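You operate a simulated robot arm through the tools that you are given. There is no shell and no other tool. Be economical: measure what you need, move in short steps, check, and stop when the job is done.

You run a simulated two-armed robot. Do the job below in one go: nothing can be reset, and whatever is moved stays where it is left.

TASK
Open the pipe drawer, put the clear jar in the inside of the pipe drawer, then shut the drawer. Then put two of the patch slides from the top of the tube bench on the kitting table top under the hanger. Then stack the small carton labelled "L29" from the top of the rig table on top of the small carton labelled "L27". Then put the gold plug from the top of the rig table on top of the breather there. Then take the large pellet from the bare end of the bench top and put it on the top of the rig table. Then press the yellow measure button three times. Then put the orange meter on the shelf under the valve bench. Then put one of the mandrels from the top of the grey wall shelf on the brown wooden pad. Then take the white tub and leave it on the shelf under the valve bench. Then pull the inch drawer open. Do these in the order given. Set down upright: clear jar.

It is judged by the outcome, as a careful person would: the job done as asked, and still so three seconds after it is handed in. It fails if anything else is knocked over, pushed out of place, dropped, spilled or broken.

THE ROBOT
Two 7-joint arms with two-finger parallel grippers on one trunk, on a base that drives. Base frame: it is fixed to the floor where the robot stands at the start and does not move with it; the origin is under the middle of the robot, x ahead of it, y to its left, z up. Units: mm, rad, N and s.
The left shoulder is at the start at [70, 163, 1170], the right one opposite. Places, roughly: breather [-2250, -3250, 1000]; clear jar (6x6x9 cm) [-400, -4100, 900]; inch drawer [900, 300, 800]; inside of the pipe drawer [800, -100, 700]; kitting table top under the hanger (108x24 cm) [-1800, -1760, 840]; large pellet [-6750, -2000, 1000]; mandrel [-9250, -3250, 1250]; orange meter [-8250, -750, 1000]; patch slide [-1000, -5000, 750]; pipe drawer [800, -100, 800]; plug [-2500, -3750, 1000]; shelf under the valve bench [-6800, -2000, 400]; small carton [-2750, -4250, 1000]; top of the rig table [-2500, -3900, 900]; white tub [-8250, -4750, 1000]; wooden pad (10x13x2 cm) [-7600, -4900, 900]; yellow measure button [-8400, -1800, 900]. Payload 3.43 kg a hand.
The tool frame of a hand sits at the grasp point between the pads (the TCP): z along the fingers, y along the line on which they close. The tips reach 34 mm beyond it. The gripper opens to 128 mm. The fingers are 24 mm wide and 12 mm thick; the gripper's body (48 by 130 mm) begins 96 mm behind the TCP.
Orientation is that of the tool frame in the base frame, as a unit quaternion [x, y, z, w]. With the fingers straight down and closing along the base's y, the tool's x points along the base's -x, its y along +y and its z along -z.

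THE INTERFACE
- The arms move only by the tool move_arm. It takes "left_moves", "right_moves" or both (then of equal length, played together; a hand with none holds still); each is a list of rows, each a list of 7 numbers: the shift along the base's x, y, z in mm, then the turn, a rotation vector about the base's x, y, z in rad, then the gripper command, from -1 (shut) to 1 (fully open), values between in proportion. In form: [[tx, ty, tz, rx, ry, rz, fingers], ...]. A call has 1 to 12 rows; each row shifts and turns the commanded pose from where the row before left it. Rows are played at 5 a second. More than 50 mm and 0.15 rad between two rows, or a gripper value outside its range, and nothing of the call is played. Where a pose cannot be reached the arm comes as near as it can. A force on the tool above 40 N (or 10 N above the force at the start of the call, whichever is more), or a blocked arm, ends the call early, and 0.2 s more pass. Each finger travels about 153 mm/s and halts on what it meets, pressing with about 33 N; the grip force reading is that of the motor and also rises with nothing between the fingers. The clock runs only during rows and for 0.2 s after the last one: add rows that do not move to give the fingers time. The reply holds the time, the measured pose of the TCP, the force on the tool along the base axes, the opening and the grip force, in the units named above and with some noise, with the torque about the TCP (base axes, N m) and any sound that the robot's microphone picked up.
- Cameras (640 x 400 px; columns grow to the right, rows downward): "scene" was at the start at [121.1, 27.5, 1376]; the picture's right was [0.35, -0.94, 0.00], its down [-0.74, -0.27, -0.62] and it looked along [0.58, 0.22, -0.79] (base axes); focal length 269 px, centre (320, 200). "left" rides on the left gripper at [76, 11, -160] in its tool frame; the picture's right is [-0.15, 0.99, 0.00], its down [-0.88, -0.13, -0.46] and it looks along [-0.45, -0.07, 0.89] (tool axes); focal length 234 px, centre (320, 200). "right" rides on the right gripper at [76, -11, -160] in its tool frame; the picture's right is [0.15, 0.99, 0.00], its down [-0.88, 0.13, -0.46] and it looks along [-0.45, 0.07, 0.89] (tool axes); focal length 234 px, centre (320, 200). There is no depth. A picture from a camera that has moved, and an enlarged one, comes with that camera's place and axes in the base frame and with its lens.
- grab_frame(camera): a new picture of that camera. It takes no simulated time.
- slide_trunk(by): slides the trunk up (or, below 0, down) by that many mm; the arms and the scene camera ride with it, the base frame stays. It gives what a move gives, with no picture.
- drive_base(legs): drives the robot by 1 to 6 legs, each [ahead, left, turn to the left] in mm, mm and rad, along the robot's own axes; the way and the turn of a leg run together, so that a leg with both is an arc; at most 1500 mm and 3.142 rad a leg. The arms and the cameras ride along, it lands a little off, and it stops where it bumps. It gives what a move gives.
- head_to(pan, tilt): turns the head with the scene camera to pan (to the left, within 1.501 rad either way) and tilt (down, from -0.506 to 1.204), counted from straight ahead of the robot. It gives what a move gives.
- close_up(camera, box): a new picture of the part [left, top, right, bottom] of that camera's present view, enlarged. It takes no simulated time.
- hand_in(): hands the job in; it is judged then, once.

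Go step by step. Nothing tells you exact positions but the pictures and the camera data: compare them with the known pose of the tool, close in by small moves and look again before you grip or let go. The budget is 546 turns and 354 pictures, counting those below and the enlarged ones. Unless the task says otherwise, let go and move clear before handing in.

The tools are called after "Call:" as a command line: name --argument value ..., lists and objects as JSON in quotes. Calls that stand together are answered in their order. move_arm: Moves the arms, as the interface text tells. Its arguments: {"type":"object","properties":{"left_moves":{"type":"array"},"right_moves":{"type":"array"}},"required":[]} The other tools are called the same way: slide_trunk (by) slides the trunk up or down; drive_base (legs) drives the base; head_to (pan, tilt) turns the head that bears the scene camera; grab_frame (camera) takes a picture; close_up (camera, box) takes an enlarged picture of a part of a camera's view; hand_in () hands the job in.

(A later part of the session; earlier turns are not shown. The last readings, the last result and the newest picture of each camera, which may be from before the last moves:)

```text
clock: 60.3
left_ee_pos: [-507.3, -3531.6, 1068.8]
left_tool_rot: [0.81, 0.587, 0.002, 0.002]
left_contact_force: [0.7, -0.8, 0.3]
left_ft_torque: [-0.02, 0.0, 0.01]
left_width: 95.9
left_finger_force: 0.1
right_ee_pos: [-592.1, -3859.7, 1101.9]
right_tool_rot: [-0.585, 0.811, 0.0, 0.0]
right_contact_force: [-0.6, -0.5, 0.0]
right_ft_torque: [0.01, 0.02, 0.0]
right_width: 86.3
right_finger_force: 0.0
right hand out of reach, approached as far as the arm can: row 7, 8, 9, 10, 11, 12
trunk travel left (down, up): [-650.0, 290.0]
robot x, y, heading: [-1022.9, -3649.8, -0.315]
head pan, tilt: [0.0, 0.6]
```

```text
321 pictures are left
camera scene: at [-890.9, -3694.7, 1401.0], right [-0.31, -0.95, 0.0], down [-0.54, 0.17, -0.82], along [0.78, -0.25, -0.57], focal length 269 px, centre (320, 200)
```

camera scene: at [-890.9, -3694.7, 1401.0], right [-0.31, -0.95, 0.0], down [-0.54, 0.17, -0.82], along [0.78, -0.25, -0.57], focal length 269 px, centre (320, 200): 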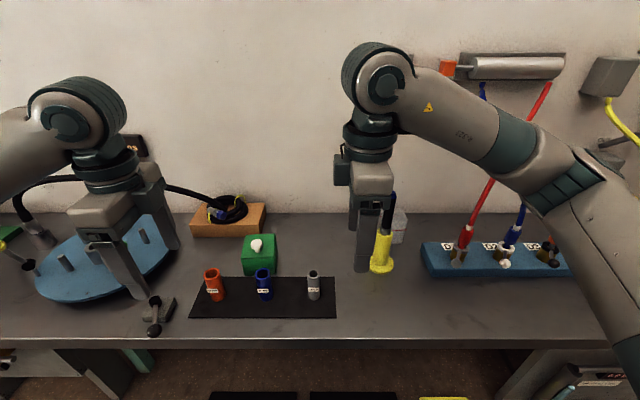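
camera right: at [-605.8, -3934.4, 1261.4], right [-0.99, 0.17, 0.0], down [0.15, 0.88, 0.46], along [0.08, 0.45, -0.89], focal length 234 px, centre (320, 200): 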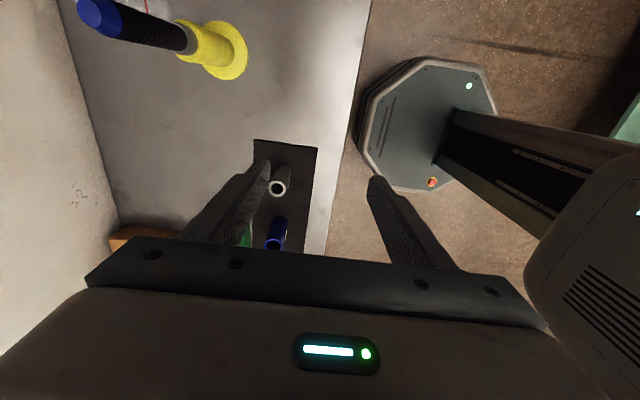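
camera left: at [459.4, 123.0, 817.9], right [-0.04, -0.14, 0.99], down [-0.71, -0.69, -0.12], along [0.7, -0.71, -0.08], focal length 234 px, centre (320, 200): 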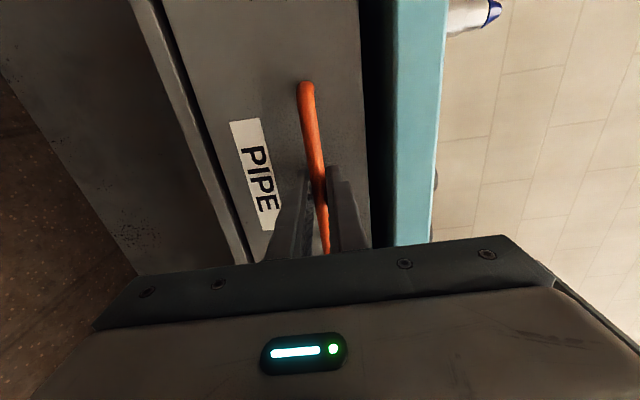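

The target was out of reach at that height. I'll raise the trunk and move the base a bit nearer, well short of the pedals.

Call:
slide_trunk --by 180

Call:
drive_base --legs '[[90, 0, 0]]'

Call:
grab_frame --camera "right"

```text
clock: 62.3
left_ee_pos: [-508.5, -3532.0, 1248.5]
left_tool_rot: [0.81, 0.587, 0.002, 0.002]
left_contact_force: [0.2, -0.6, -0.1]
left_ft_torque: [0.0, -0.01, -0.01]
left_width: 95.7
left_finger_force: 0.1
right_ee_pos: [-593.4, -3860.3, 1283.4]
right_tool_rot: [-0.586, 0.81, -0.001, 0.0]
right_contact_force: [0.1, 0.3, -0.2]
right_ft_torque: [0.01, 0.02, 0.04]
right_width: 86.3
right_finger_force: 0.0
trunk travel left (down, up): [-830.0, 110.0]
robot x, y, heading: [-1023.4, -3655.0, -0.317]
head pan, tilt: [0.0, 0.6]
```

```text
clock: 63.4
left_ee_pos: [-424.7, -3557.3, 1249.8]
left_tool_rot: [0.809, 0.588, 0.002, 0.003]
left_contact_force: [-0.2, -0.1, 0.2]
left_ft_torque: [-0.03, -0.03, -0.01]
left_width: 95.8
left_finger_force: 0.1
right_ee_pos: [-510.4, -3887.0, 1283.6]
right_tool_rot: [-0.586, 0.81, -0.001, 0.0]
right_contact_force: [-0.5, -0.2, 0.2]
right_ft_torque: [-0.01, -0.05, 0.0]
right_width: 86.3
right_finger_force: 0.0
trunk travel left (down, up): [-830.0, 110.0]
robot x, y, heading: [-939.1, -3679.1, -0.312]
head pan, tilt: [0.0, 0.6]
```

```text
320 pictures are left
camera right: at [-524.6, -3960.9, 1443.1], right [-0.99, 0.17, 0.0], down [0.15, 0.88, 0.46], along [0.08, 0.45, -0.89], focal length 234 px, centre (320, 200)
```

right: 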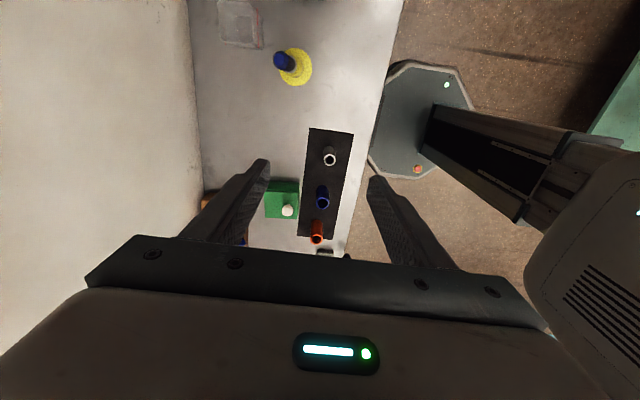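

The jar is visible in the upper left now. I'll move over it while staying high.

Call:
move_arm --right_moves '[[22, -32, -20, 0, 0, 0, 0.35], [22, -32, -20, 0, 0, 0, 0.35], [22, -32, -20, 0, 0, 0, 0.35], [23, -32, -20, 0, 0, 0, 0.35], [23, -32, -20, 0, 0, 0, 0.35], [23, -31, -20, 0, 0, 0, 0.35], [0, 0, -30, 0, 0, 0, 0.35]]'

Call:
grab_frame --camera "right"

```text
clock: 65.0
left_ee_pos: [-423.2, -3559.0, 1248.9]
left_tool_rot: [0.809, 0.588, 0.002, 0.003]
left_contact_force: [0.8, 0.1, -0.1]
left_ft_torque: [-0.01, 0.02, 0.0]
left_width: 96.0
left_finger_force: 0.0
right_ee_pos: [-535.0, -3919.7, 1200.3]
right_tool_rot: [-0.582, 0.813, -0.001, 0.0]
right_contact_force: [0.4, 0.1, 0.1]
right_ft_torque: [-0.01, 0.0, 0.02]
right_width: 86.5
right_finger_force: 0.1
right hand out of reach, approached as far as the arm can: row 1, 2, 3, 4, 5, 6, 7
trunk travel left (down, up): [-830.0, 110.0]
robot x, y, heading: [-937.9, -3680.9, -0.315]
head pan, tilt: [0.0, 0.6]
```

```text
319 pictures are left
camera right: at [-548.0, -3992.7, 1360.1], right [-0.98, 0.18, 0.0], down [0.16, 0.88, 0.46], along [0.08, 0.45, -0.89], focal length 234 px, centre (320, 200)
```

right: 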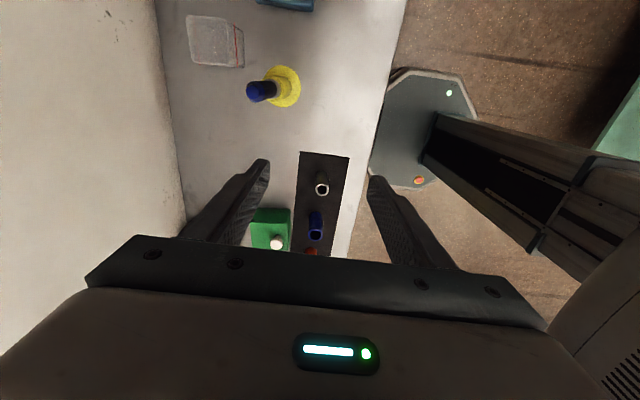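

Reach seems limited at this height with this wrist angle. I'll lower first, then try moving over.

Call:
move_arm --right_moves '[[0, 0, -45, 0, 0, 0, 0.35], [0, 0, -45, 0, 0, 0, 0.35], [10, -20, 0, 0, 0, 0, 0.35], [20, -30, 0, 0, 0, 0, 0.35]]'

```text
clock: 66.0
left_ee_pos: [-423.9, -3560.6, 1250.1]
left_tool_rot: [0.81, 0.587, 0.002, 0.001]
left_contact_force: [0.7, -0.1, -0.1]
left_ft_torque: [0.0, -0.05, -0.03]
left_width: 96.1
left_finger_force: 0.1
right_ee_pos: [-522.0, -3882.5, 1149.6]
right_tool_rot: [-0.586, 0.81, -0.001, 0.001]
right_contact_force: [-0.5, 0.3, 0.0]
right_ft_torque: [0.0, 0.0, -0.01]
right_width: 86.3
right_finger_force: 0.1
right hand out of reach, approached as far as the arm can: row 1, 2, 3, 4
trunk travel left (down, up): [-830.0, 110.0]
robot x, y, heading: [-942.3, -3680.6, -0.314]
head pan, tilt: [0.0, 0.6]
```

I'll check with a zero move whether the commanded pose still lies beyond reach.

Call:
move_arm --right_moves '[[0, 0, 0, 0, 0, 0, 0.35]]'

```text
clock: 66.4
left_ee_pos: [-421.5, -3559.2, 1248.9]
left_tool_rot: [0.809, 0.588, 0.002, 0.002]
left_contact_force: [0.5, -0.2, -0.1]
left_ft_torque: [-0.01, 0.03, -0.01]
left_width: 95.8
left_finger_force: 0.1
right_ee_pos: [-522.0, -3880.3, 1149.7]
right_tool_rot: [-0.585, 0.811, -0.001, 0.0]
right_contact_force: [-0.7, -0.5, -0.3]
right_ft_torque: [0.04, -0.01, 0.02]
right_width: 86.4
right_finger_force: 0.1
trunk travel left (down, up): [-830.0, 110.0]
robot x, y, heading: [-943.3, -3682.9, -0.311]
head pan, tilt: [0.0, 0.6]
```

Each call starts from the actual pose; the limit is the wrist turn in this direction. I'll turn the right hand the other way (−180°), which also keeps its camera clear.

Call:
move_arm --right_moves '[[0, 0, 0, 0, 0, -0.145, 0.35], [0, 0, 0, 0, 0, -0.145, 0.35], [0, 0, 0, 0, 0, -0.145, 0.35], [0, 0, 0, 0, 0, -0.145, 0.35], [0, 0, 0, 0, 0, -0.145, 0.35], [0, 0, 0, 0, 0, -0.145, 0.35], [0, 0, 0, 0, 0, -0.145, 0.35], [0, 0, 0, 0, 0, -0.145, 0.35], [0, 0, 0, 0, 0, -0.145, 0.35], [0, 0, 0, 0, 0, -0.145, 0.35], [0, 0, 0, 0, 0, -0.145, 0.35]]'

Call:
move_arm --right_moves '[[0, 0, 0, 0, 0, -0.145, 0.35], [0, 0, 0, 0, 0, -0.145, 0.35], [0, 0, 0, 0, 0, -0.145, 0.35], [0, 0, 0, 0, 0, -0.145, 0.35], [0, 0, 0, 0, 0, -0.145, 0.35], [0, 0, 0, 0, 0, -0.145, 0.35], [0, 0, 0, 0, 0, -0.145, 0.35], [0, 0, 0, 0, 0, -0.145, 0.35], [0, 0, 0, 0, 0, -0.145, 0.35], [0, 0, 0, 0, 0, -0.145, 0.35], [0, 0, 0, 0, 0, -0.1, 0.35]]'

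```text
clock: 68.8
left_ee_pos: [-422.8, -3558.5, 1249.5]
left_tool_rot: [0.809, 0.588, 0.002, 0.003]
left_contact_force: [-0.2, 0.1, -0.2]
left_ft_torque: [0.0, 0.04, 0.0]
left_width: 96.0
left_finger_force: 0.1
right_ee_pos: [-519.7, -3882.4, 1149.3]
right_tool_rot: [0.172, 0.985, -0.001, 0.0]
right_contact_force: [-0.5, 0.0, -1.1]
right_ft_torque: [0.0, 0.01, -0.02]
right_width: 86.5
right_finger_force: 0.2
trunk travel left (down, up): [-830.0, 110.0]
robot x, y, heading: [-938.7, -3680.4, -0.309]
head pan, tilt: [0.0, 0.6]
```

```text
clock: 71.2
left_ee_pos: [-422.3, -3558.8, 1248.6]
left_tool_rot: [0.809, 0.588, 0.002, 0.002]
left_contact_force: [0.3, -0.1, 0.2]
left_ft_torque: [0.0, 0.0, -0.02]
left_width: 96.2
left_finger_force: 0.0
right_ee_pos: [-521.0, -3882.4, 1148.5]
right_tool_rot: [0.812, 0.584, -0.001, -0.001]
right_contact_force: [-0.4, 0.9, 0.2]
right_ft_torque: [-0.02, 0.0, 0.0]
right_width: 86.4
right_finger_force: 0.0
trunk travel left (down, up): [-830.0, 110.0]
robot x, y, heading: [-938.1, -3679.9, -0.312]
head pan, tilt: [0.0, 0.6]
```

That orientation works. Now over the jar at the same height (tips well above the screwdriver).

Call:
move_arm --right_moves '[[25, -33, 2, 0, 0, 0, 0.35], [25, -33, 0, 0, 0, 0, 0.35], [24, -33, 0, 0, 0, 0, 0.35], [24, -33, 0, 0, 0, 0, 0.35], [24, -32, 0, 0, 0, 0, 0.35], [24, -32, 0, 0, 0, 0, 0.35]]'

Call:
grab_frame --camera "right"

Call:
grab_frame --camera "scene"

```text
clock: 72.5
left_ee_pos: [-426.0, -3558.7, 1251.1]
left_tool_rot: [0.81, 0.587, 0.002, 0.003]
left_contact_force: [-0.6, 0.8, 0.3]
left_ft_torque: [-0.04, -0.02, -0.01]
left_width: 96.1
left_finger_force: 0.0
right_ee_pos: [-396.7, -4053.9, 1151.8]
right_tool_rot: [0.807, 0.59, -0.002, -0.004]
right_contact_force: [0.2, -0.1, 0.3]
right_ft_torque: [0.0, -0.02, -0.02]
right_width: 86.4
right_finger_force: 0.0
trunk travel left (down, up): [-830.0, 110.0]
robot x, y, heading: [-939.4, -3679.9, -0.314]
head pan, tilt: [0.0, 0.6]
stopped in row 6 (right hand): the force on the tool passed its limit (the readings are from after the stop); the commanded pose is now the measured one
```

```text
318 pictures are left
camera right: at [-383.7, -3977.0, 1312.0], right [0.99, -0.16, -0.01], down [-0.14, -0.88, 0.45], along [-0.08, -0.45, -0.89], focal length 234 px, centre (320, 200)
```

right: 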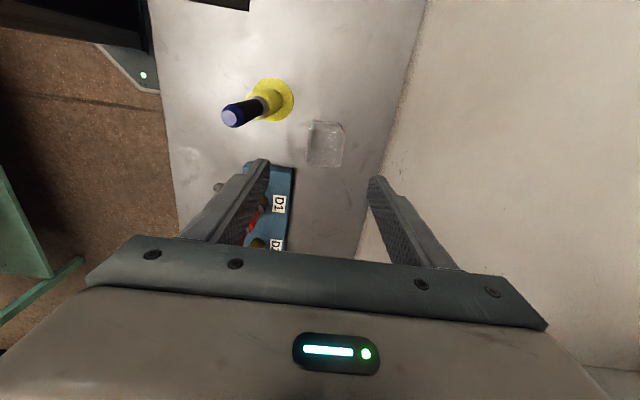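

```text
317 pictures are left
camera scene: at [-811.4, -3720.5, 1581.6], right [-0.31, -0.95, 0.0], down [-0.54, 0.17, -0.83], along [0.79, -0.26, -0.56], focal length 269 px, centre (320, 200)
```

scene: 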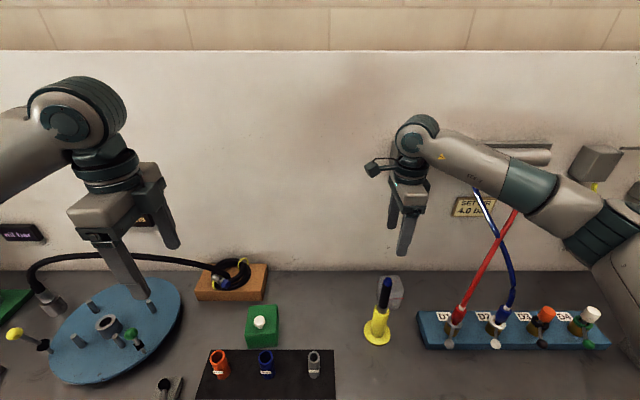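

Something touched near the wall. I'll zoom in on the wrist and forearm.

Call:
close_up --camera "scene" --box '[340, 90, 640, 300]'

Call:
grab_frame --camera "left"

```text
1.90 times, centred on (490, 195) of scene
camera zoom: at [-811.4, -3720.5, 1581.6], right [-0.31, -0.95, 0.0], down [-0.54, 0.17, -0.83], along [0.79, -0.26, -0.56], focal length 513 px, centre (-4, 210)
```

zoom: 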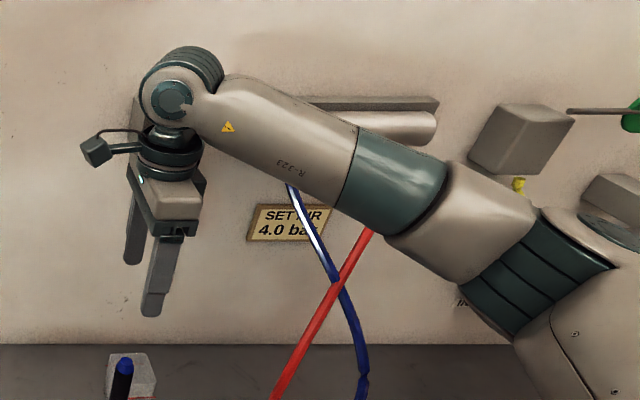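

```text
315 pictures are left
camera left: at [-394.2, -3488.6, 1411.8], right [0.89, -0.45, 0.01], down [-0.4, -0.8, 0.45], along [-0.2, -0.41, -0.89], focal length 234 px, centre (320, 200)
```

left: 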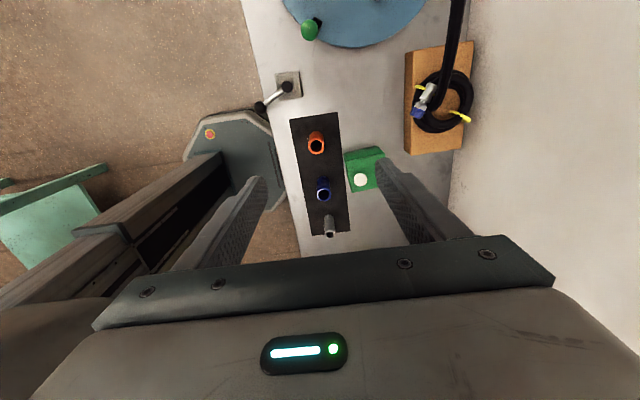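

The forearm is too close to wall fixtures because the arm is folded sideways. I'll pull the hand back, move the base back and lower the trunk a bit so the arm comes in straighter.

Call:
move_arm --right_moves '[[-30, 8, 0, 0, 0, 0, 0.35], [-40, 12, 0, 0, 0, 0, 0.35], [-40, 12, 0, 0, 0, 0, 0.35], [-30, 10, 0, 0, 0, 0, 0.35]]'

Call:
drive_base --legs '[[-130, 0, 0]]'

Call:
slide_trunk --by -100

Call:
grab_frame --camera "scene"

```text
clock: 73.5
left_ee_pos: [-424.2, -3559.0, 1248.4]
left_tool_rot: [0.809, 0.588, 0.003, 0.004]
left_contact_force: [-0.1, 0.7, -0.3]
left_ft_torque: [0.03, -0.02, -0.01]
left_width: 96.1
left_finger_force: 0.0
right_ee_pos: [-539.2, -4011.5, 1150.7]
right_tool_rot: [0.808, 0.589, -0.003, -0.003]
right_contact_force: [-0.4, -0.5, -0.3]
right_ft_torque: [-0.01, 0.02, 0.01]
right_width: 86.2
right_finger_force: 0.1
trunk travel left (down, up): [-830.0, 110.0]
robot x, y, heading: [-939.0, -3678.2, -0.315]
head pan, tilt: [0.0, 0.6]
```

```text
clock: 74.8
left_ee_pos: [-544.9, -3521.0, 1248.5]
left_tool_rot: [0.81, 0.586, 0.0, 0.001]
left_contact_force: [0.4, 0.6, -0.2]
left_ft_torque: [-0.03, 0.0, -0.02]
left_width: 96.1
left_finger_force: 0.1
right_ee_pos: [-660.3, -3972.8, 1150.2]
right_tool_rot: [0.808, 0.588, -0.004, -0.005]
right_contact_force: [1.4, -0.3, -0.3]
right_ft_torque: [0.01, -0.04, -0.02]
right_width: 86.4
right_finger_force: 0.1
trunk travel left (down, up): [-830.0, 110.0]
robot x, y, heading: [-1061.9, -3638.9, -0.315]
head pan, tilt: [0.0, 0.6]
```

```text
clock: 76.1
left_ee_pos: [-546.9, -3518.7, 1148.2]
left_tool_rot: [0.81, 0.587, 0.002, 0.001]
left_contact_force: [0.4, -0.1, 1.4]
left_ft_torque: [0.0, -0.01, 0.01]
left_width: 96.1
left_finger_force: 0.1
right_ee_pos: [-662.3, -3971.7, 1052.0]
right_tool_rot: [0.808, 0.588, -0.003, -0.004]
right_contact_force: [-0.5, -0.1, -0.1]
right_ft_torque: [-0.01, -0.01, -0.01]
right_width: 86.4
right_finger_force: 0.2
trunk travel left (down, up): [-730.0, 210.0]
robot x, y, heading: [-1062.7, -3642.3, -0.317]
head pan, tilt: [0.0, 0.6]
```

```text
314 pictures are left
camera scene: at [-932.3, -3681.9, 1481.3], right [-0.31, -0.95, 0.0], down [-0.54, 0.18, -0.83], along [0.78, -0.26, -0.56], focal length 269 px, centre (320, 200)
```

scene: 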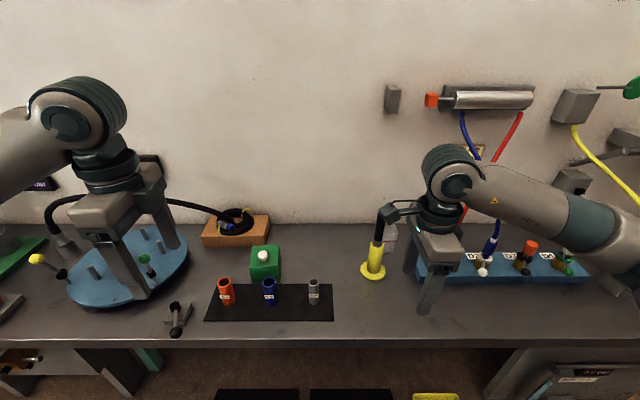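

The right forearm would pass over the hoses; the left arm is better placed. I'll back off, neutralise the right wrist, and shift the base to the right so the jar is on the left hand's side.

Call:
drive_base --legs '[[-150, 0, 0]]'

Call:
move_arm --right_moves '[[-5, 0, 10, 0, 0, 0.14, 0.35], [-5, 0, 10, 0, 0, 0.14, 0.35], [-5, 0, 10, 0, 0, 0.14, 0.35], [-5, 0, 10, 0, 0, 0.14, 0.35], [-5, 0, 10, 0, 0, 0.14, 0.35], [-5, 0, 10, 0, 0, 0.14, 0.35], [-5, 0, 10, 0, 0, 0.14, 0.35], [-5, 0, 10, 0, 0, 0.14, 0.35], [-5, 0, 10, 0, 0, 0.14, 0.35], [-5, 0, 10, 0, 0, 0.14, 0.35], [0, 0, 0, 0, 0, 0.14, 0.35]]'

Call:
drive_base --legs '[[0, -391, 0]]'

Call:
grab_frame --camera "scene"

```text
clock: 77.5
left_ee_pos: [-686.6, -3473.9, 1148.6]
left_tool_rot: [0.81, 0.586, 0.002, 0.001]
left_contact_force: [-0.5, 0.2, -0.6]
left_ft_torque: [0.02, -0.01, 0.02]
left_width: 95.9
left_finger_force: 0.0
right_ee_pos: [-802.8, -3926.2, 1050.7]
right_tool_rot: [0.808, 0.589, -0.004, -0.005]
right_contact_force: [0.2, -0.2, -0.2]
right_ft_torque: [-0.02, 0.02, -0.03]
right_width: 86.2
right_finger_force: 0.1
trunk travel left (down, up): [-730.0, 210.0]
robot x, y, heading: [-1207.4, -3592.7, -0.316]
head pan, tilt: [0.0, 0.6]
```

```text
clock: 79.9
left_ee_pos: [-689.3, -3474.7, 1147.9]
left_tool_rot: [0.811, 0.586, 0.002, 0.003]
left_contact_force: [-0.2, -0.3, 0.0]
left_ft_torque: [0.0, 0.01, 0.0]
left_width: 96.0
left_finger_force: 0.1
right_ee_pos: [-854.2, -3925.9, 1151.0]
right_tool_rot: [0.168, 0.986, -0.006, -0.001]
right_contact_force: [-0.4, 0.1, -0.2]
right_ft_torque: [0.03, -0.01, -0.01]
right_width: 86.5
right_finger_force: 0.1
trunk travel left (down, up): [-730.0, 210.0]
robot x, y, heading: [-1203.0, -3593.5, -0.316]
head pan, tilt: [0.0, 0.6]
```

```text
clock: 82.4
left_ee_pos: [-811.1, -3843.2, 1148.1]
left_tool_rot: [0.807, 0.59, 0.002, 0.002]
left_contact_force: [0.3, -0.3, 0.3]
left_ft_torque: [-0.01, -0.01, -0.01]
left_width: 96.2
left_finger_force: 0.0
right_ee_pos: [-972.6, -4297.0, 1151.8]
right_tool_rot: [0.167, 0.986, -0.005, -0.002]
right_contact_force: [-0.1, -0.9, -0.5]
right_ft_torque: [0.03, 0.01, 0.03]
right_width: 86.4
right_finger_force: 0.1
trunk travel left (down, up): [-730.0, 210.0]
robot x, y, heading: [-1329.6, -3965.4, -0.309]
head pan, tilt: [0.0, 0.6]
```

```text
313 pictures are left
camera scene: at [-1194.4, -4008.4, 1481.1], right [-0.3, -0.95, 0.0], down [-0.54, 0.17, -0.82], along [0.79, -0.25, -0.57], focal length 269 px, centre (320, 200)
```

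scene: 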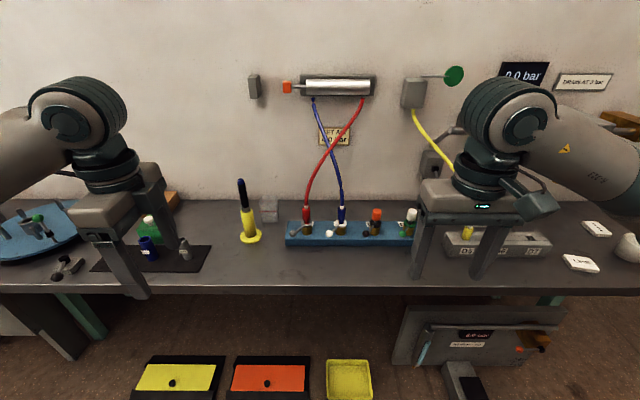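

Jar is now ahead-left. I'll drive forward 230 mm (pedals stay clear), then bring the left hand over at z≈1148.

Call:
drive_base --legs '[[230, 0, 0]]'

Call:
grab_frame --camera "left"

Call:
close_up --camera "scene" --box '[200, 160, 360, 280]'

```text
clock: 84.1
left_ee_pos: [-594.8, -3913.8, 1149.2]
left_tool_rot: [0.809, 0.588, 0.002, 0.002]
left_contact_force: [0.4, 0.0, -0.7]
left_ft_torque: [-0.01, 0.01, 0.03]
left_width: 95.8
left_finger_force: 0.0
right_ee_pos: [-755.9, -4366.9, 1151.4]
right_tool_rot: [0.168, 0.986, -0.005, -0.002]
right_contact_force: [0.6, -0.2, -0.2]
right_ft_torque: [0.03, -0.01, 0.0]
right_width: 86.2
right_finger_force: 0.1
trunk travel left (down, up): [-730.0, 210.0]
robot x, y, heading: [-1110.3, -4037.3, -0.316]
head pan, tilt: [0.0, 0.6]
```

```text
312 pictures are left
camera left: at [-561.8, -3845.4, 1310.4], right [0.9, -0.44, 0.01], down [-0.4, -0.8, 0.45], along [-0.2, -0.41, -0.89], focal length 234 px, centre (320, 200)
```

left: 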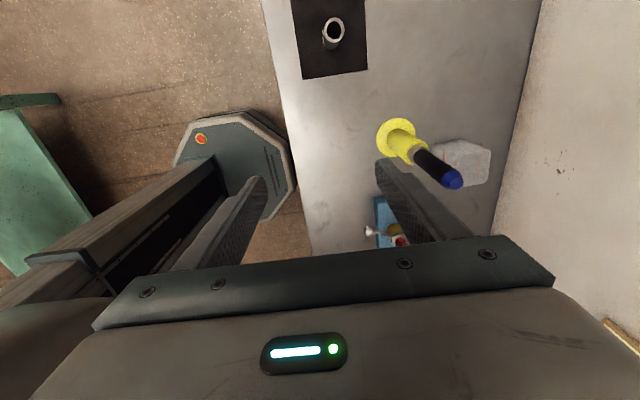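

```text
3.33 times, centred on (280, 220) of scene
camera zoom: at [-978.1, -4078.4, 1481.2], right [-0.31, -0.95, 0.0], down [-0.54, 0.17, -0.83], along [0.79, -0.25, -0.56], focal length 898 px, centre (453, 133)
```

zoom: 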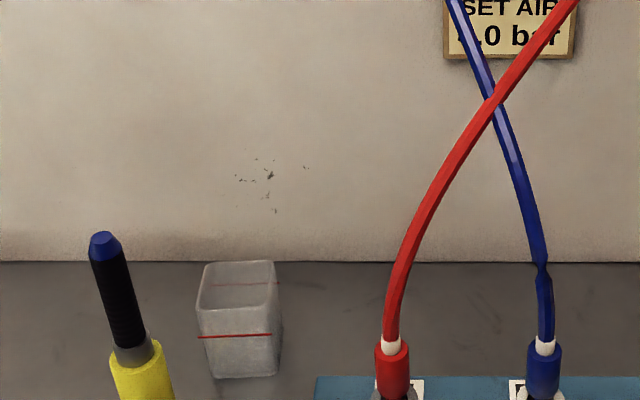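

The jar is an open, empty box with a red fill line. Moving the left hand level over it.

Call:
move_arm --left_moves '[[37, -27, 0, 0, 0, 0, 0.4], [37, -27, 0, 0, 0, 0, 0.4], [37, -27, 0, 0, 0, 0, 0.4], [37, -27, 0, 0, 0, 0, 0.4], [37, -27, 0, 0, 0, 0, 0.4], [38, -27, 0, 0, 0, 0, 0.4]]'

Call:
grab_frame --camera "left"

Call:
grab_frame --camera "scene"

```text
clock: 85.4
left_ee_pos: [-399.0, -4058.7, 1153.6]
left_tool_rot: [0.809, 0.588, 0.0, -0.005]
left_contact_force: [-0.2, 0.2, 0.4]
left_ft_torque: [-0.02, -0.06, -0.02]
left_width: 89.8
left_finger_force: 0.0
right_ee_pos: [-759.0, -4364.3, 1153.2]
right_tool_rot: [0.168, 0.986, -0.005, 0.001]
right_contact_force: [-0.4, -0.7, 0.1]
right_ft_torque: [-0.04, -0.04, 0.0]
right_width: 86.3
right_finger_force: 0.0
trunk travel left (down, up): [-730.0, 210.0]
robot x, y, heading: [-1109.7, -4038.7, -0.31]
head pan, tilt: [0.0, 0.6]
stopped in row 6 (left hand): the force on the tool passed its limit (the readings are from after the stop); the commanded pose is now the measured one
```

```text
310 pictures are left
camera left: at [-364.7, -3991.0, 1314.9], right [0.9, -0.44, -0.01], down [-0.39, -0.8, 0.45], along [-0.21, -0.4, -0.89], focal length 234 px, centre (320, 200)
```

left: 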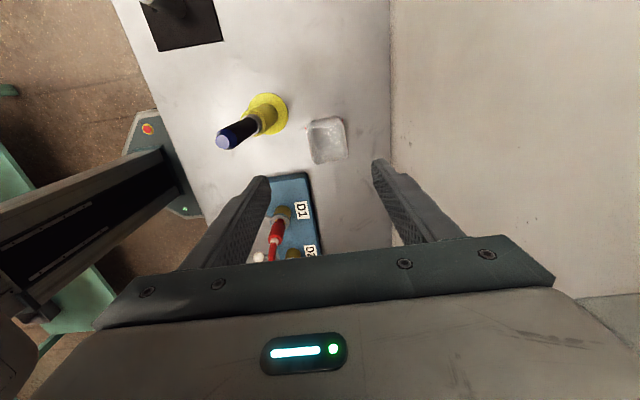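

```text
309 pictures are left
camera scene: at [-982.8, -4075.8, 1481.8], right [-0.3, -0.95, 0.0], down [-0.54, 0.17, -0.83], along [0.79, -0.25, -0.56], focal length 269 px, centre (320, 200)
```

scene: 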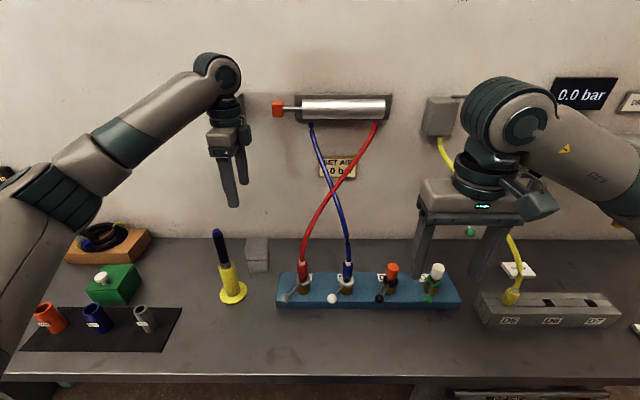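

It stopped again at nearly the same spot; I'll probe slowly to see whether it is a real contact.

Call:
move_arm --left_moves '[[6, -4, 0, 0, 0, 0, 0.4], [6, -4, 0, 0, 0, 0, 0.4], [6, -4, 0, 0, 0, 0, 0.4]]'

Call:
close_up --camera "scene" --box '[150, 30, 310, 230]'

```text
clock: 85.7
left_ee_pos: [-397.5, -4057.4, 1151.4]
left_tool_rot: [0.809, 0.588, -0.001, -0.008]
left_contact_force: [-4.1, 2.8, 0.2]
left_ft_torque: [-0.34, -0.6, 0.15]
left_width: 89.8
left_finger_force: 0.1
right_ee_pos: [-755.2, -4364.9, 1151.2]
right_tool_rot: [0.167, 0.986, -0.005, -0.002]
right_contact_force: [-0.7, 0.6, -1.3]
right_ft_torque: [0.0, -0.02, 0.01]
right_width: 86.4
right_finger_force: 0.2
trunk travel left (down, up): [-730.0, 210.0]
robot x, y, heading: [-1111.5, -4036.6, -0.308]
head pan, tilt: [0.0, 0.6]
stopped in row 1 (left hand): the force on the tool passed its limit (the readings are from after the stop); the commanded pose is now the measured one
```

```text
2.00 times, centred on (230, 130) of scene
camera zoom: at [-978.8, -4077.2, 1481.2], right [-0.3, -0.95, 0.0], down [-0.54, 0.17, -0.83], along [0.79, -0.25, -0.56], focal length 539 px, centre (500, 340)
```

zoom: 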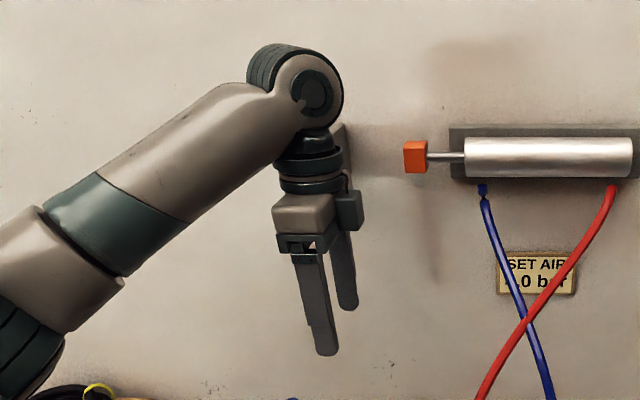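

The hand's body meets a grey box on the wall (z≈1275–1340) directly above the jar. I'll back out, return the wrist to near-neutral yaw so the hand is thin toward the wall, and come down in front of that box.

Call:
move_arm --left_moves '[[-30, 10, 0, 0, 0, 0, 0.6], [-30, 10, 0, 0, 0, 0.14, 0.6], [-30, 10, 0, 0, 0, 0.14, 0.6], [0, 0, 0, 0, 0, 0.145, 0.6], [0, 0, 0, 0, 0, 0.145, 0.6], [0, 0, 0, 0, 0, 0.145, 0.6], [0, 0, 0, 0, 0, 0.145, 0.6], [0, 0, 0, 0, 0, 0.145, 0.6], [0, 0, 0, 0, 0, 0.145, 0.6], [0, 0, 0, 0, 0, 0.145, 0.6], [0, 0, 0, 0, 0, 0.145, 0.6], [0, 0, 0, 0, 0, 0.145, 0.6]]'

Call:
move_arm --left_moves '[[0, 0, 0, 0, 0, 0.14, 0.6], [0, 0, 0, 0, 0, 0, 0.6]]'

Call:
grab_frame --camera "left"

Call:
grab_frame --camera "scene"

```text
clock: 88.3
left_ee_pos: [-486.4, -4028.6, 1151.9]
left_tool_rot: [0.149, 0.989, -0.006, -0.006]
left_contact_force: [0.7, 1.0, 0.4]
left_ft_torque: [-0.02, 0.0, 0.0]
left_width: 102.7
left_finger_force: 0.0
right_ee_pos: [-753.8, -4367.5, 1151.1]
right_tool_rot: [0.167, 0.986, -0.006, -0.003]
right_contact_force: [0.4, -0.3, -1.1]
right_ft_torque: [0.0, -0.01, 0.03]
right_width: 86.7
right_finger_force: 0.0
trunk travel left (down, up): [-730.0, 210.0]
robot x, y, heading: [-1111.3, -4036.0, -0.304]
head pan, tilt: [0.0, 0.6]
```

```text
clock: 88.9
left_ee_pos: [-486.5, -4028.3, 1150.6]
left_tool_rot: [0.079, 0.997, -0.007, -0.005]
left_contact_force: [-0.1, 0.7, 0.5]
left_ft_torque: [0.0, 0.02, -0.02]
left_width: 102.7
left_finger_force: 0.0
right_ee_pos: [-753.9, -4367.0, 1150.8]
right_tool_rot: [0.167, 0.986, -0.005, -0.002]
right_contact_force: [-0.3, -0.3, 0.2]
right_ft_torque: [0.01, 0.0, 0.0]
right_width: 86.5
right_finger_force: 0.0
trunk travel left (down, up): [-730.0, 210.0]
robot x, y, heading: [-1111.0, -4037.9, -0.31]
head pan, tilt: [0.0, 0.6]
```

```text
307 pictures are left
camera left: at [-558.2, -4004.1, 1312.9], right [0.3, 0.95, -0.02], down [0.85, -0.26, 0.45], along [0.42, -0.15, -0.89], focal length 234 px, centre (320, 200)
```

left: 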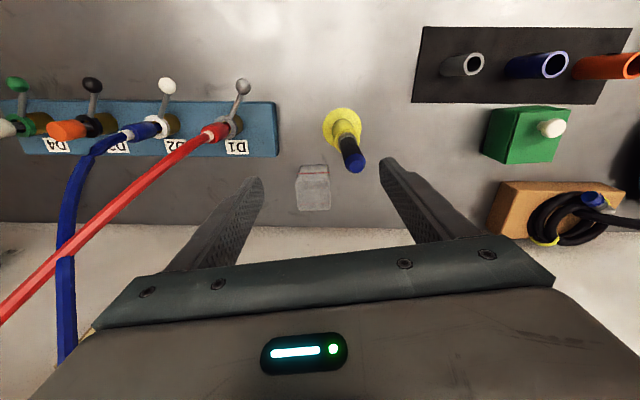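

```text
306 pictures are left
camera scene: at [-977.8, -4078.0, 1481.1], right [-0.3, -0.95, 0.0], down [-0.54, 0.17, -0.82], along [0.79, -0.25, -0.57], focal length 269 px, centre (320, 200)
```

scene: 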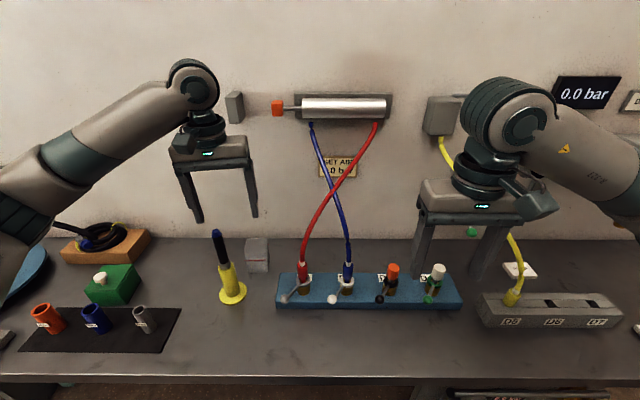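

Good view of jar and screwdriver. Zooming to measure.

Call:
close_up --camera "left" --box '[270, 90, 390, 230]'

```text
2.86 times, centred on (330, 160) of left
camera zoom: at [-558.2, -4004.1, 1312.9], right [0.3, 0.95, -0.02], down [0.85, -0.26, 0.45], along [0.42, -0.15, -0.89], focal length 669 px, centre (291, 314)
```

zoom: 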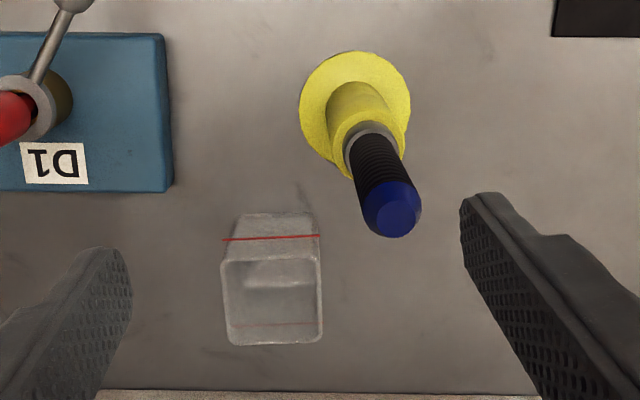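

Jar centre is about (-389, -4078); the screwdriver is 54 mm left and 100 mm nearer. I'll move above the jar, slightly in front of the box, and check.

Call:
move_arm --left_moves '[[20, -11, 0, 0.0, 0.0, -0.1, 0.45], [20, -11, 0, 0, 0, 0, 0.45], [21, -12, 0, 0, 0, 0, 0.45], [21, -12, 0, 0, 0, 0, 0.45], [0, 0, -40, 0, 0, 0, 0.45], [0, 0, -30, 0, 0, 0, 0.45]]'

Call:
grab_frame --camera "left"

Call:
close_up --camera "scene" --box '[160, 60, 320, 310]'

```text
clock: 90.3
left_ee_pos: [-403.9, -4075.6, 1079.0]
left_tool_rot: [0.13, 0.991, -0.007, -0.006]
left_contact_force: [0.5, 0.8, -0.2]
left_ft_torque: [0.0, -0.03, -0.04]
left_width: 93.0
left_finger_force: 0.1
right_ee_pos: [-753.9, -4367.3, 1151.3]
right_tool_rot: [0.166, 0.986, -0.005, -0.001]
right_contact_force: [0.3, 1.4, -0.7]
right_ft_torque: [0.01, -0.01, 0.01]
right_width: 86.5
right_finger_force: 0.0
trunk travel left (down, up): [-730.0, 210.0]
robot x, y, heading: [-1109.2, -4039.0, -0.305]
head pan, tilt: [0.0, 0.6]
```

```text
304 pictures are left
camera left: at [-473.3, -4043.8, 1241.8], right [0.4, 0.92, -0.02], down [0.82, -0.35, 0.45], along [0.41, -0.19, -0.89], focal length 234 px, centre (320, 200)
```

left: 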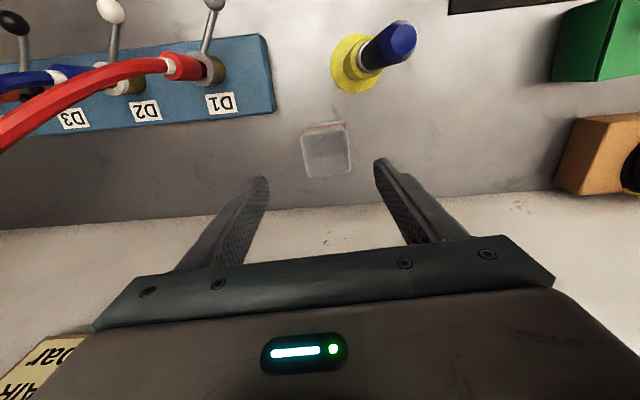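

```text
1.60 times, centred on (240, 185) of scene
camera zoom: at [-977.4, -4077.9, 1481.1], right [-0.3, -0.95, 0.0], down [-0.54, 0.17, -0.82], along [0.79, -0.25, -0.57], focal length 431 px, centre (448, 224)
```

zoom: 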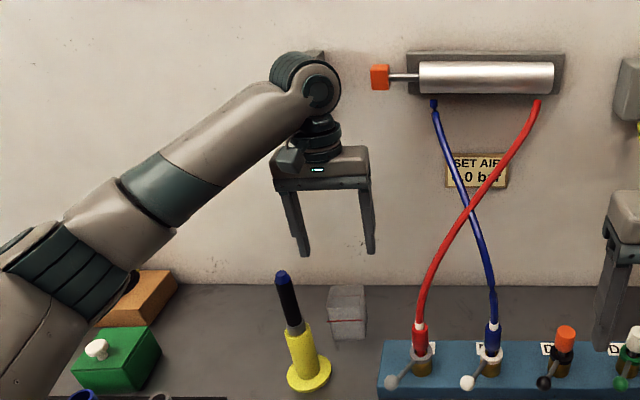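

Aligned within a few mm. I'll descend around the jar.

Call:
move_arm --left_moves '[[2, 6, -40, 0, 0, 0, 0.45], [0, 0, -40, 0, 0, 0, 0.45], [0, 0, -40, 0, 0, 0, 0.45], [0, 0, -30, 0, 0, 0, 0.45]]'

Call:
grab_frame --camera "left"

Call:
close_up --camera "scene" --box '[160, 60, 320, 310]'

```text
clock: 91.3
left_ee_pos: [-399.6, -4068.5, 931.7]
left_tool_rot: [0.129, 0.992, -0.006, -0.005]
left_contact_force: [0.2, -0.3, -1.0]
left_ft_torque: [-0.06, 0.0, -0.01]
left_width: 92.7
left_finger_force: 0.0
right_ee_pos: [-753.9, -4367.0, 1151.1]
right_tool_rot: [0.166, 0.986, -0.005, -0.003]
right_contact_force: [-0.8, -0.5, -0.6]
right_ft_torque: [0.0, 0.02, 0.01]
right_width: 86.6
right_finger_force: 0.0
trunk travel left (down, up): [-730.0, 210.0]
robot x, y, heading: [-1111.6, -4036.2, -0.304]
head pan, tilt: [0.0, 0.6]
```

```text
302 pictures are left
camera left: at [-468.6, -4036.5, 1092.1], right [0.4, 0.92, -0.02], down [0.82, -0.35, 0.45], along [0.41, -0.19, -0.89], focal length 234 px, centre (320, 200)
```

left: 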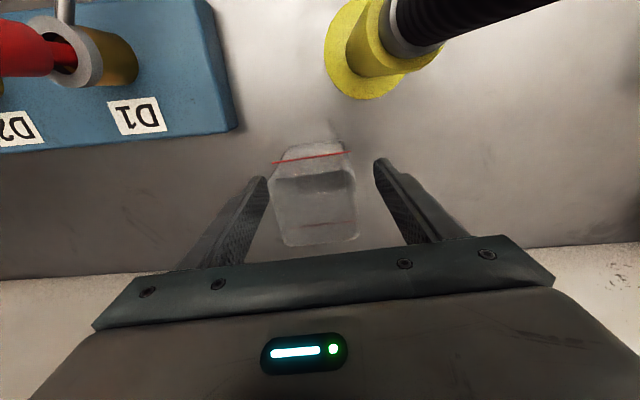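

```text
1.60 times, centred on (240, 185) of scene
camera zoom: at [-977.1, -4077.7, 1481.1], right [-0.3, -0.95, 0.0], down [-0.54, 0.17, -0.82], along [0.79, -0.25, -0.57], focal length 431 px, centre (448, 224)
```

zoom: 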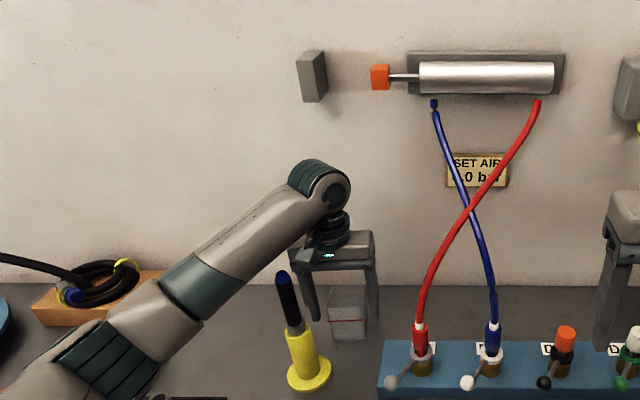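

The fingers straddle the jar's upper third, and the forearm is not far above the screwdriver, so I'll not go much deeper. Small nudge forward, then close.

Call:
move_arm --left_moves '[[10, -3, -5, 0, 0, 0, 0.45], [0, 0, 0, 0, 0, 0, 0.1], [0, 0, 0, 0, 0, 0, -0.2], [0, 0, 0, 0, 0, 0, -0.4], [0, 0, 0, 0, 0, 0, -0.4]]'

Call:
grab_frame --camera "left"

```text
clock: 92.5
left_ee_pos: [-391.2, -4071.2, 925.6]
left_tool_rot: [0.129, 0.992, -0.006, -0.005]
left_contact_force: [0.0, 0.8, 0.0]
left_ft_torque: [-0.02, 0.03, 0.01]
left_width: 59.3
left_finger_force: 32.8
right_ee_pos: [-754.0, -4365.8, 1150.9]
right_tool_rot: [0.167, 0.986, -0.005, -0.002]
right_contact_force: [0.0, 1.1, -0.2]
right_ft_torque: [-0.02, -0.01, 0.0]
right_width: 86.2
right_finger_force: 0.1
trunk travel left (down, up): [-730.0, 210.0]
robot x, y, heading: [-1114.6, -4040.0, -0.306]
head pan, tilt: [0.0, 0.6]
```

```text
300 pictures are left
camera left: at [-460.5, -4040.0, 1087.8], right [0.4, 0.92, -0.02], down [0.82, -0.35, 0.45], along [0.41, -0.19, -0.89], focal length 234 px, centre (320, 200)
```

left: 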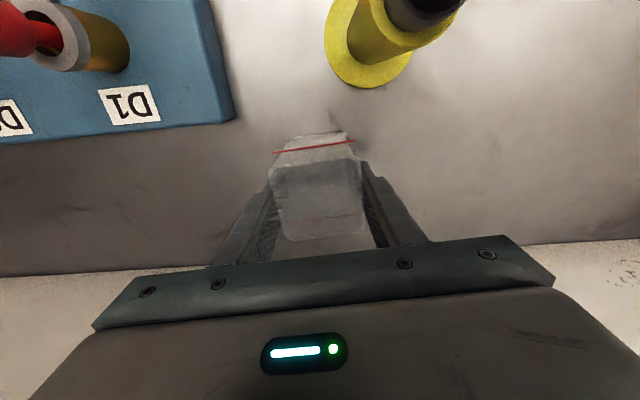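

Jar gripped (59 mm). I'll lift, ease back from the wall box and rise straight up.

Call:
move_arm --left_moves '[[0, 0, 15, 0, 0, 0, -0.5], [0, 0, 20, 0, 0, 0, -0.5], [-14, 4.5, 5, 0, 0, 0, -0.5], [0, 0, 35, 0, 0, 0, -0.5], [0, 0, 40, 0, 0, 0, -0.5], [0, 0, 40, 0, 0, 0, -0.5], [0, 0, 40, 0, 0, 0, -0.5], [0, 0, 40, 0, 0, 0, -0.5], [0, 0, 20, 0, 0, 0, -0.5]]'

Call:
grab_frame --camera "scene"

```text
clock: 94.5
left_ee_pos: [-407.3, -4066.8, 1181.3]
left_tool_rot: [0.13, 0.992, -0.007, -0.006]
left_contact_force: [0.4, -0.7, -1.0]
left_ft_torque: [0.04, -0.02, -0.01]
left_width: 59.5
left_finger_force: 32.9
right_ee_pos: [-755.2, -4366.4, 1150.1]
right_tool_rot: [0.167, 0.986, -0.005, -0.002]
right_contact_force: [-0.5, 0.3, -0.3]
right_ft_torque: [0.0, 0.01, 0.0]
right_width: 86.1
right_finger_force: 0.0
trunk travel left (down, up): [-730.0, 210.0]
robot x, y, heading: [-1110.5, -4036.3, -0.305]
head pan, tilt: [0.0, 0.6]
```

```text
299 pictures are left
camera scene: at [-978.0, -4078.1, 1481.1], right [-0.3, -0.95, 0.0], down [-0.54, 0.17, -0.82], along [0.79, -0.25, -0.57], focal length 269 px, centre (320, 200)
```

scene: 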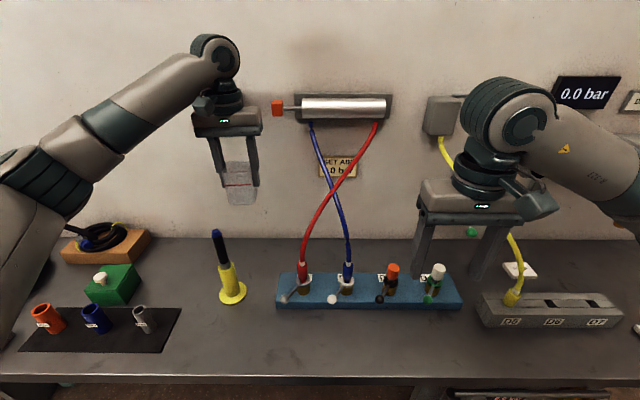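

Jar is held above everything. I'll back away, tuck the arm, and head back up the aisle.

Call:
drive_base --legs '[[-260, 0, 0]]'

Call:
move_arm --left_moves '[[-36, 16, 0, 0, 0, 0, -0.5], [-36, 16, 0, 0, 0, 0, -0.5], [-36, 16, 0, 0, 0, 0, -0.5], [-36, 16, 0, 0, 0, 0, -0.5], [-36, 16, 0, 0, 0, 0, -0.5]]'

Call:
drive_base --legs '[[0, 0, 1.57]]'

Call:
head_to --pan 0.0 --tilt 0.35

Call:
grab_frame --camera "scene"

```text
clock: 96.4
left_ee_pos: [-654.6, -3989.0, 1180.4]
left_tool_rot: [0.13, 0.991, -0.006, -0.005]
left_contact_force: [0.9, 0.5, -0.2]
left_ft_torque: [0.01, 0.05, 0.03]
left_width: 59.2
left_finger_force: 33.4
right_ee_pos: [-1002.6, -4288.9, 1150.8]
right_tool_rot: [0.167, 0.986, -0.004, -0.003]
right_contact_force: [0.3, -0.1, -0.9]
right_ft_torque: [0.01, 0.01, 0.03]
right_width: 86.5
right_finger_force: 0.0
trunk travel left (down, up): [-730.0, 210.0]
robot x, y, heading: [-1361.0, -3961.6, -0.311]
head pan, tilt: [0.0, 0.6]
```

```text
clock: 97.6
left_ee_pos: [-836.4, -3909.5, 1181.4]
left_tool_rot: [0.13, 0.992, -0.007, -0.005]
left_contact_force: [-0.9, 0.3, 0.0]
left_ft_torque: [0.02, -0.03, 0.0]
left_width: 59.2
left_finger_force: 32.7
right_ee_pos: [-1005.2, -4286.9, 1151.0]
right_tool_rot: [0.167, 0.986, -0.005, 0.0]
right_contact_force: [-0.3, -0.3, -0.1]
right_ft_torque: [-0.01, 0.01, -0.02]
right_width: 86.4
right_finger_force: 0.1
trunk travel left (down, up): [-730.0, 210.0]
robot x, y, heading: [-1358.6, -3954.5, -0.311]
head pan, tilt: [0.0, 0.6]
```

```text
clock: 101.9
left_ee_pos: [-1423.7, -3436.9, 1180.7]
left_tool_rot: [-0.621, 0.784, -0.009, 0.001]
left_contact_force: [1.1, 0.6, -1.5]
left_ft_torque: [-0.02, 0.0, 0.0]
left_width: 59.1
left_finger_force: 33.1
right_ee_pos: [-1040.7, -3592.0, 1150.2]
right_tool_rot: [-0.592, 0.806, -0.005, 0.002]
right_contact_force: [0.2, 0.4, -0.5]
right_ft_torque: [0.02, 0.0, -0.02]
right_width: 86.3
right_finger_force: 0.1
trunk travel left (down, up): [-730.0, 210.0]
robot x, y, heading: [-1359.1, -3954.3, 1.296]
head pan, tilt: [0.0, 0.6]
```

```text
clock: 102.7
left_ee_pos: [-1424.5, -3436.7, 1181.9]
left_tool_rot: [-0.622, 0.783, -0.009, 0.0]
left_contact_force: [0.3, -0.6, -0.4]
left_ft_torque: [0.02, -0.04, -0.03]
left_width: 59.2
left_finger_force: 33.1
right_ee_pos: [-1041.6, -3593.4, 1150.1]
right_tool_rot: [-0.592, 0.806, -0.004, 0.002]
right_contact_force: [0.3, 0.3, 0.7]
right_ft_torque: [0.01, -0.01, 0.0]
right_width: 86.4
right_finger_force: 0.0
trunk travel left (down, up): [-730.0, 210.0]
robot x, y, heading: [-1360.4, -3957.2, 1.293]
head pan, tilt: [0.0, 0.351]
```

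```text
298 pictures are left
camera scene: at [-1320.0, -3818.9, 1503.8], right [0.96, -0.27, 0.0], down [-0.09, -0.33, -0.94], along [0.25, 0.9, -0.34], focal length 269 px, centre (320, 200)
```

scene: 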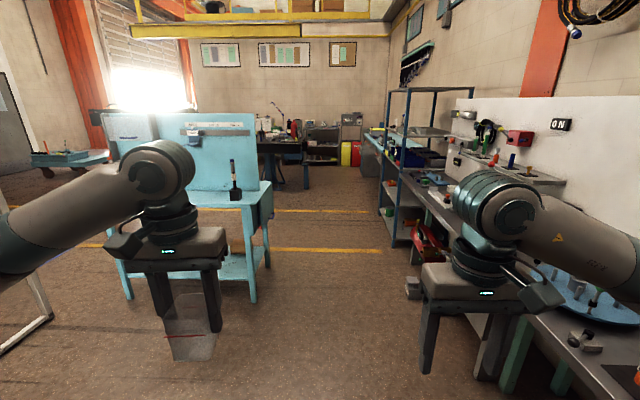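

Aisle is clear back to the drawer bench. Driving up it in stages.

Call:
drive_base --legs '[[1400, -20, -0.02], [1400, -10, 0], [900, 0, 0]]'

Call:
grab_frame --camera "scene"

```text
clock: 111.8
left_ee_pos: [-943.7, -1861.6, 1185.4]
left_tool_rot: [-0.63, 0.777, -0.004, -0.005]
left_contact_force: [0.0, 0.1, -1.1]
left_ft_torque: [-0.04, 0.01, -0.01]
left_width: 59.3
left_finger_force: 32.9
right_ee_pos: [-557.4, -2008.0, 1158.1]
right_tool_rot: [-0.601, 0.8, 0.006, 0.005]
right_contact_force: [0.2, 0.3, -0.6]
right_ft_torque: [-0.06, 0.01, 0.01]
right_width: 86.7
right_finger_force: 0.0
trunk travel left (down, up): [-730.0, 210.0]
robot x, y, heading: [-876.7, -2357.7, 1.314]
head pan, tilt: [0.0, 0.351]
stopped in leg 2: the robot was blocked; the commanded pose is now the measured one
```

```text
297 pictures are left
camera scene: at [-828.4, -2246.9, 1507.3], right [0.97, -0.25, -0.01], down [-0.09, -0.31, -0.94], along [0.23, 0.92, -0.33], focal length 269 px, centre (320, 200)
```

scene: 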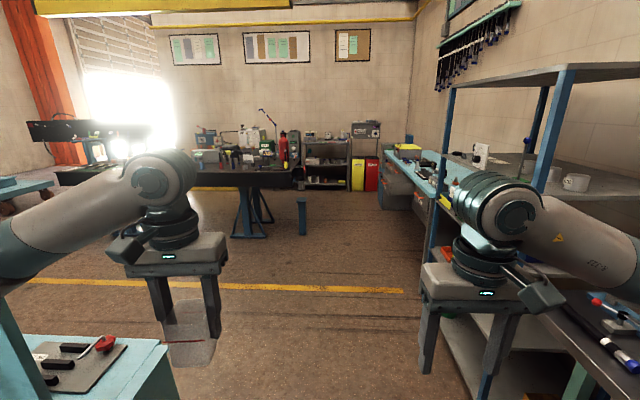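

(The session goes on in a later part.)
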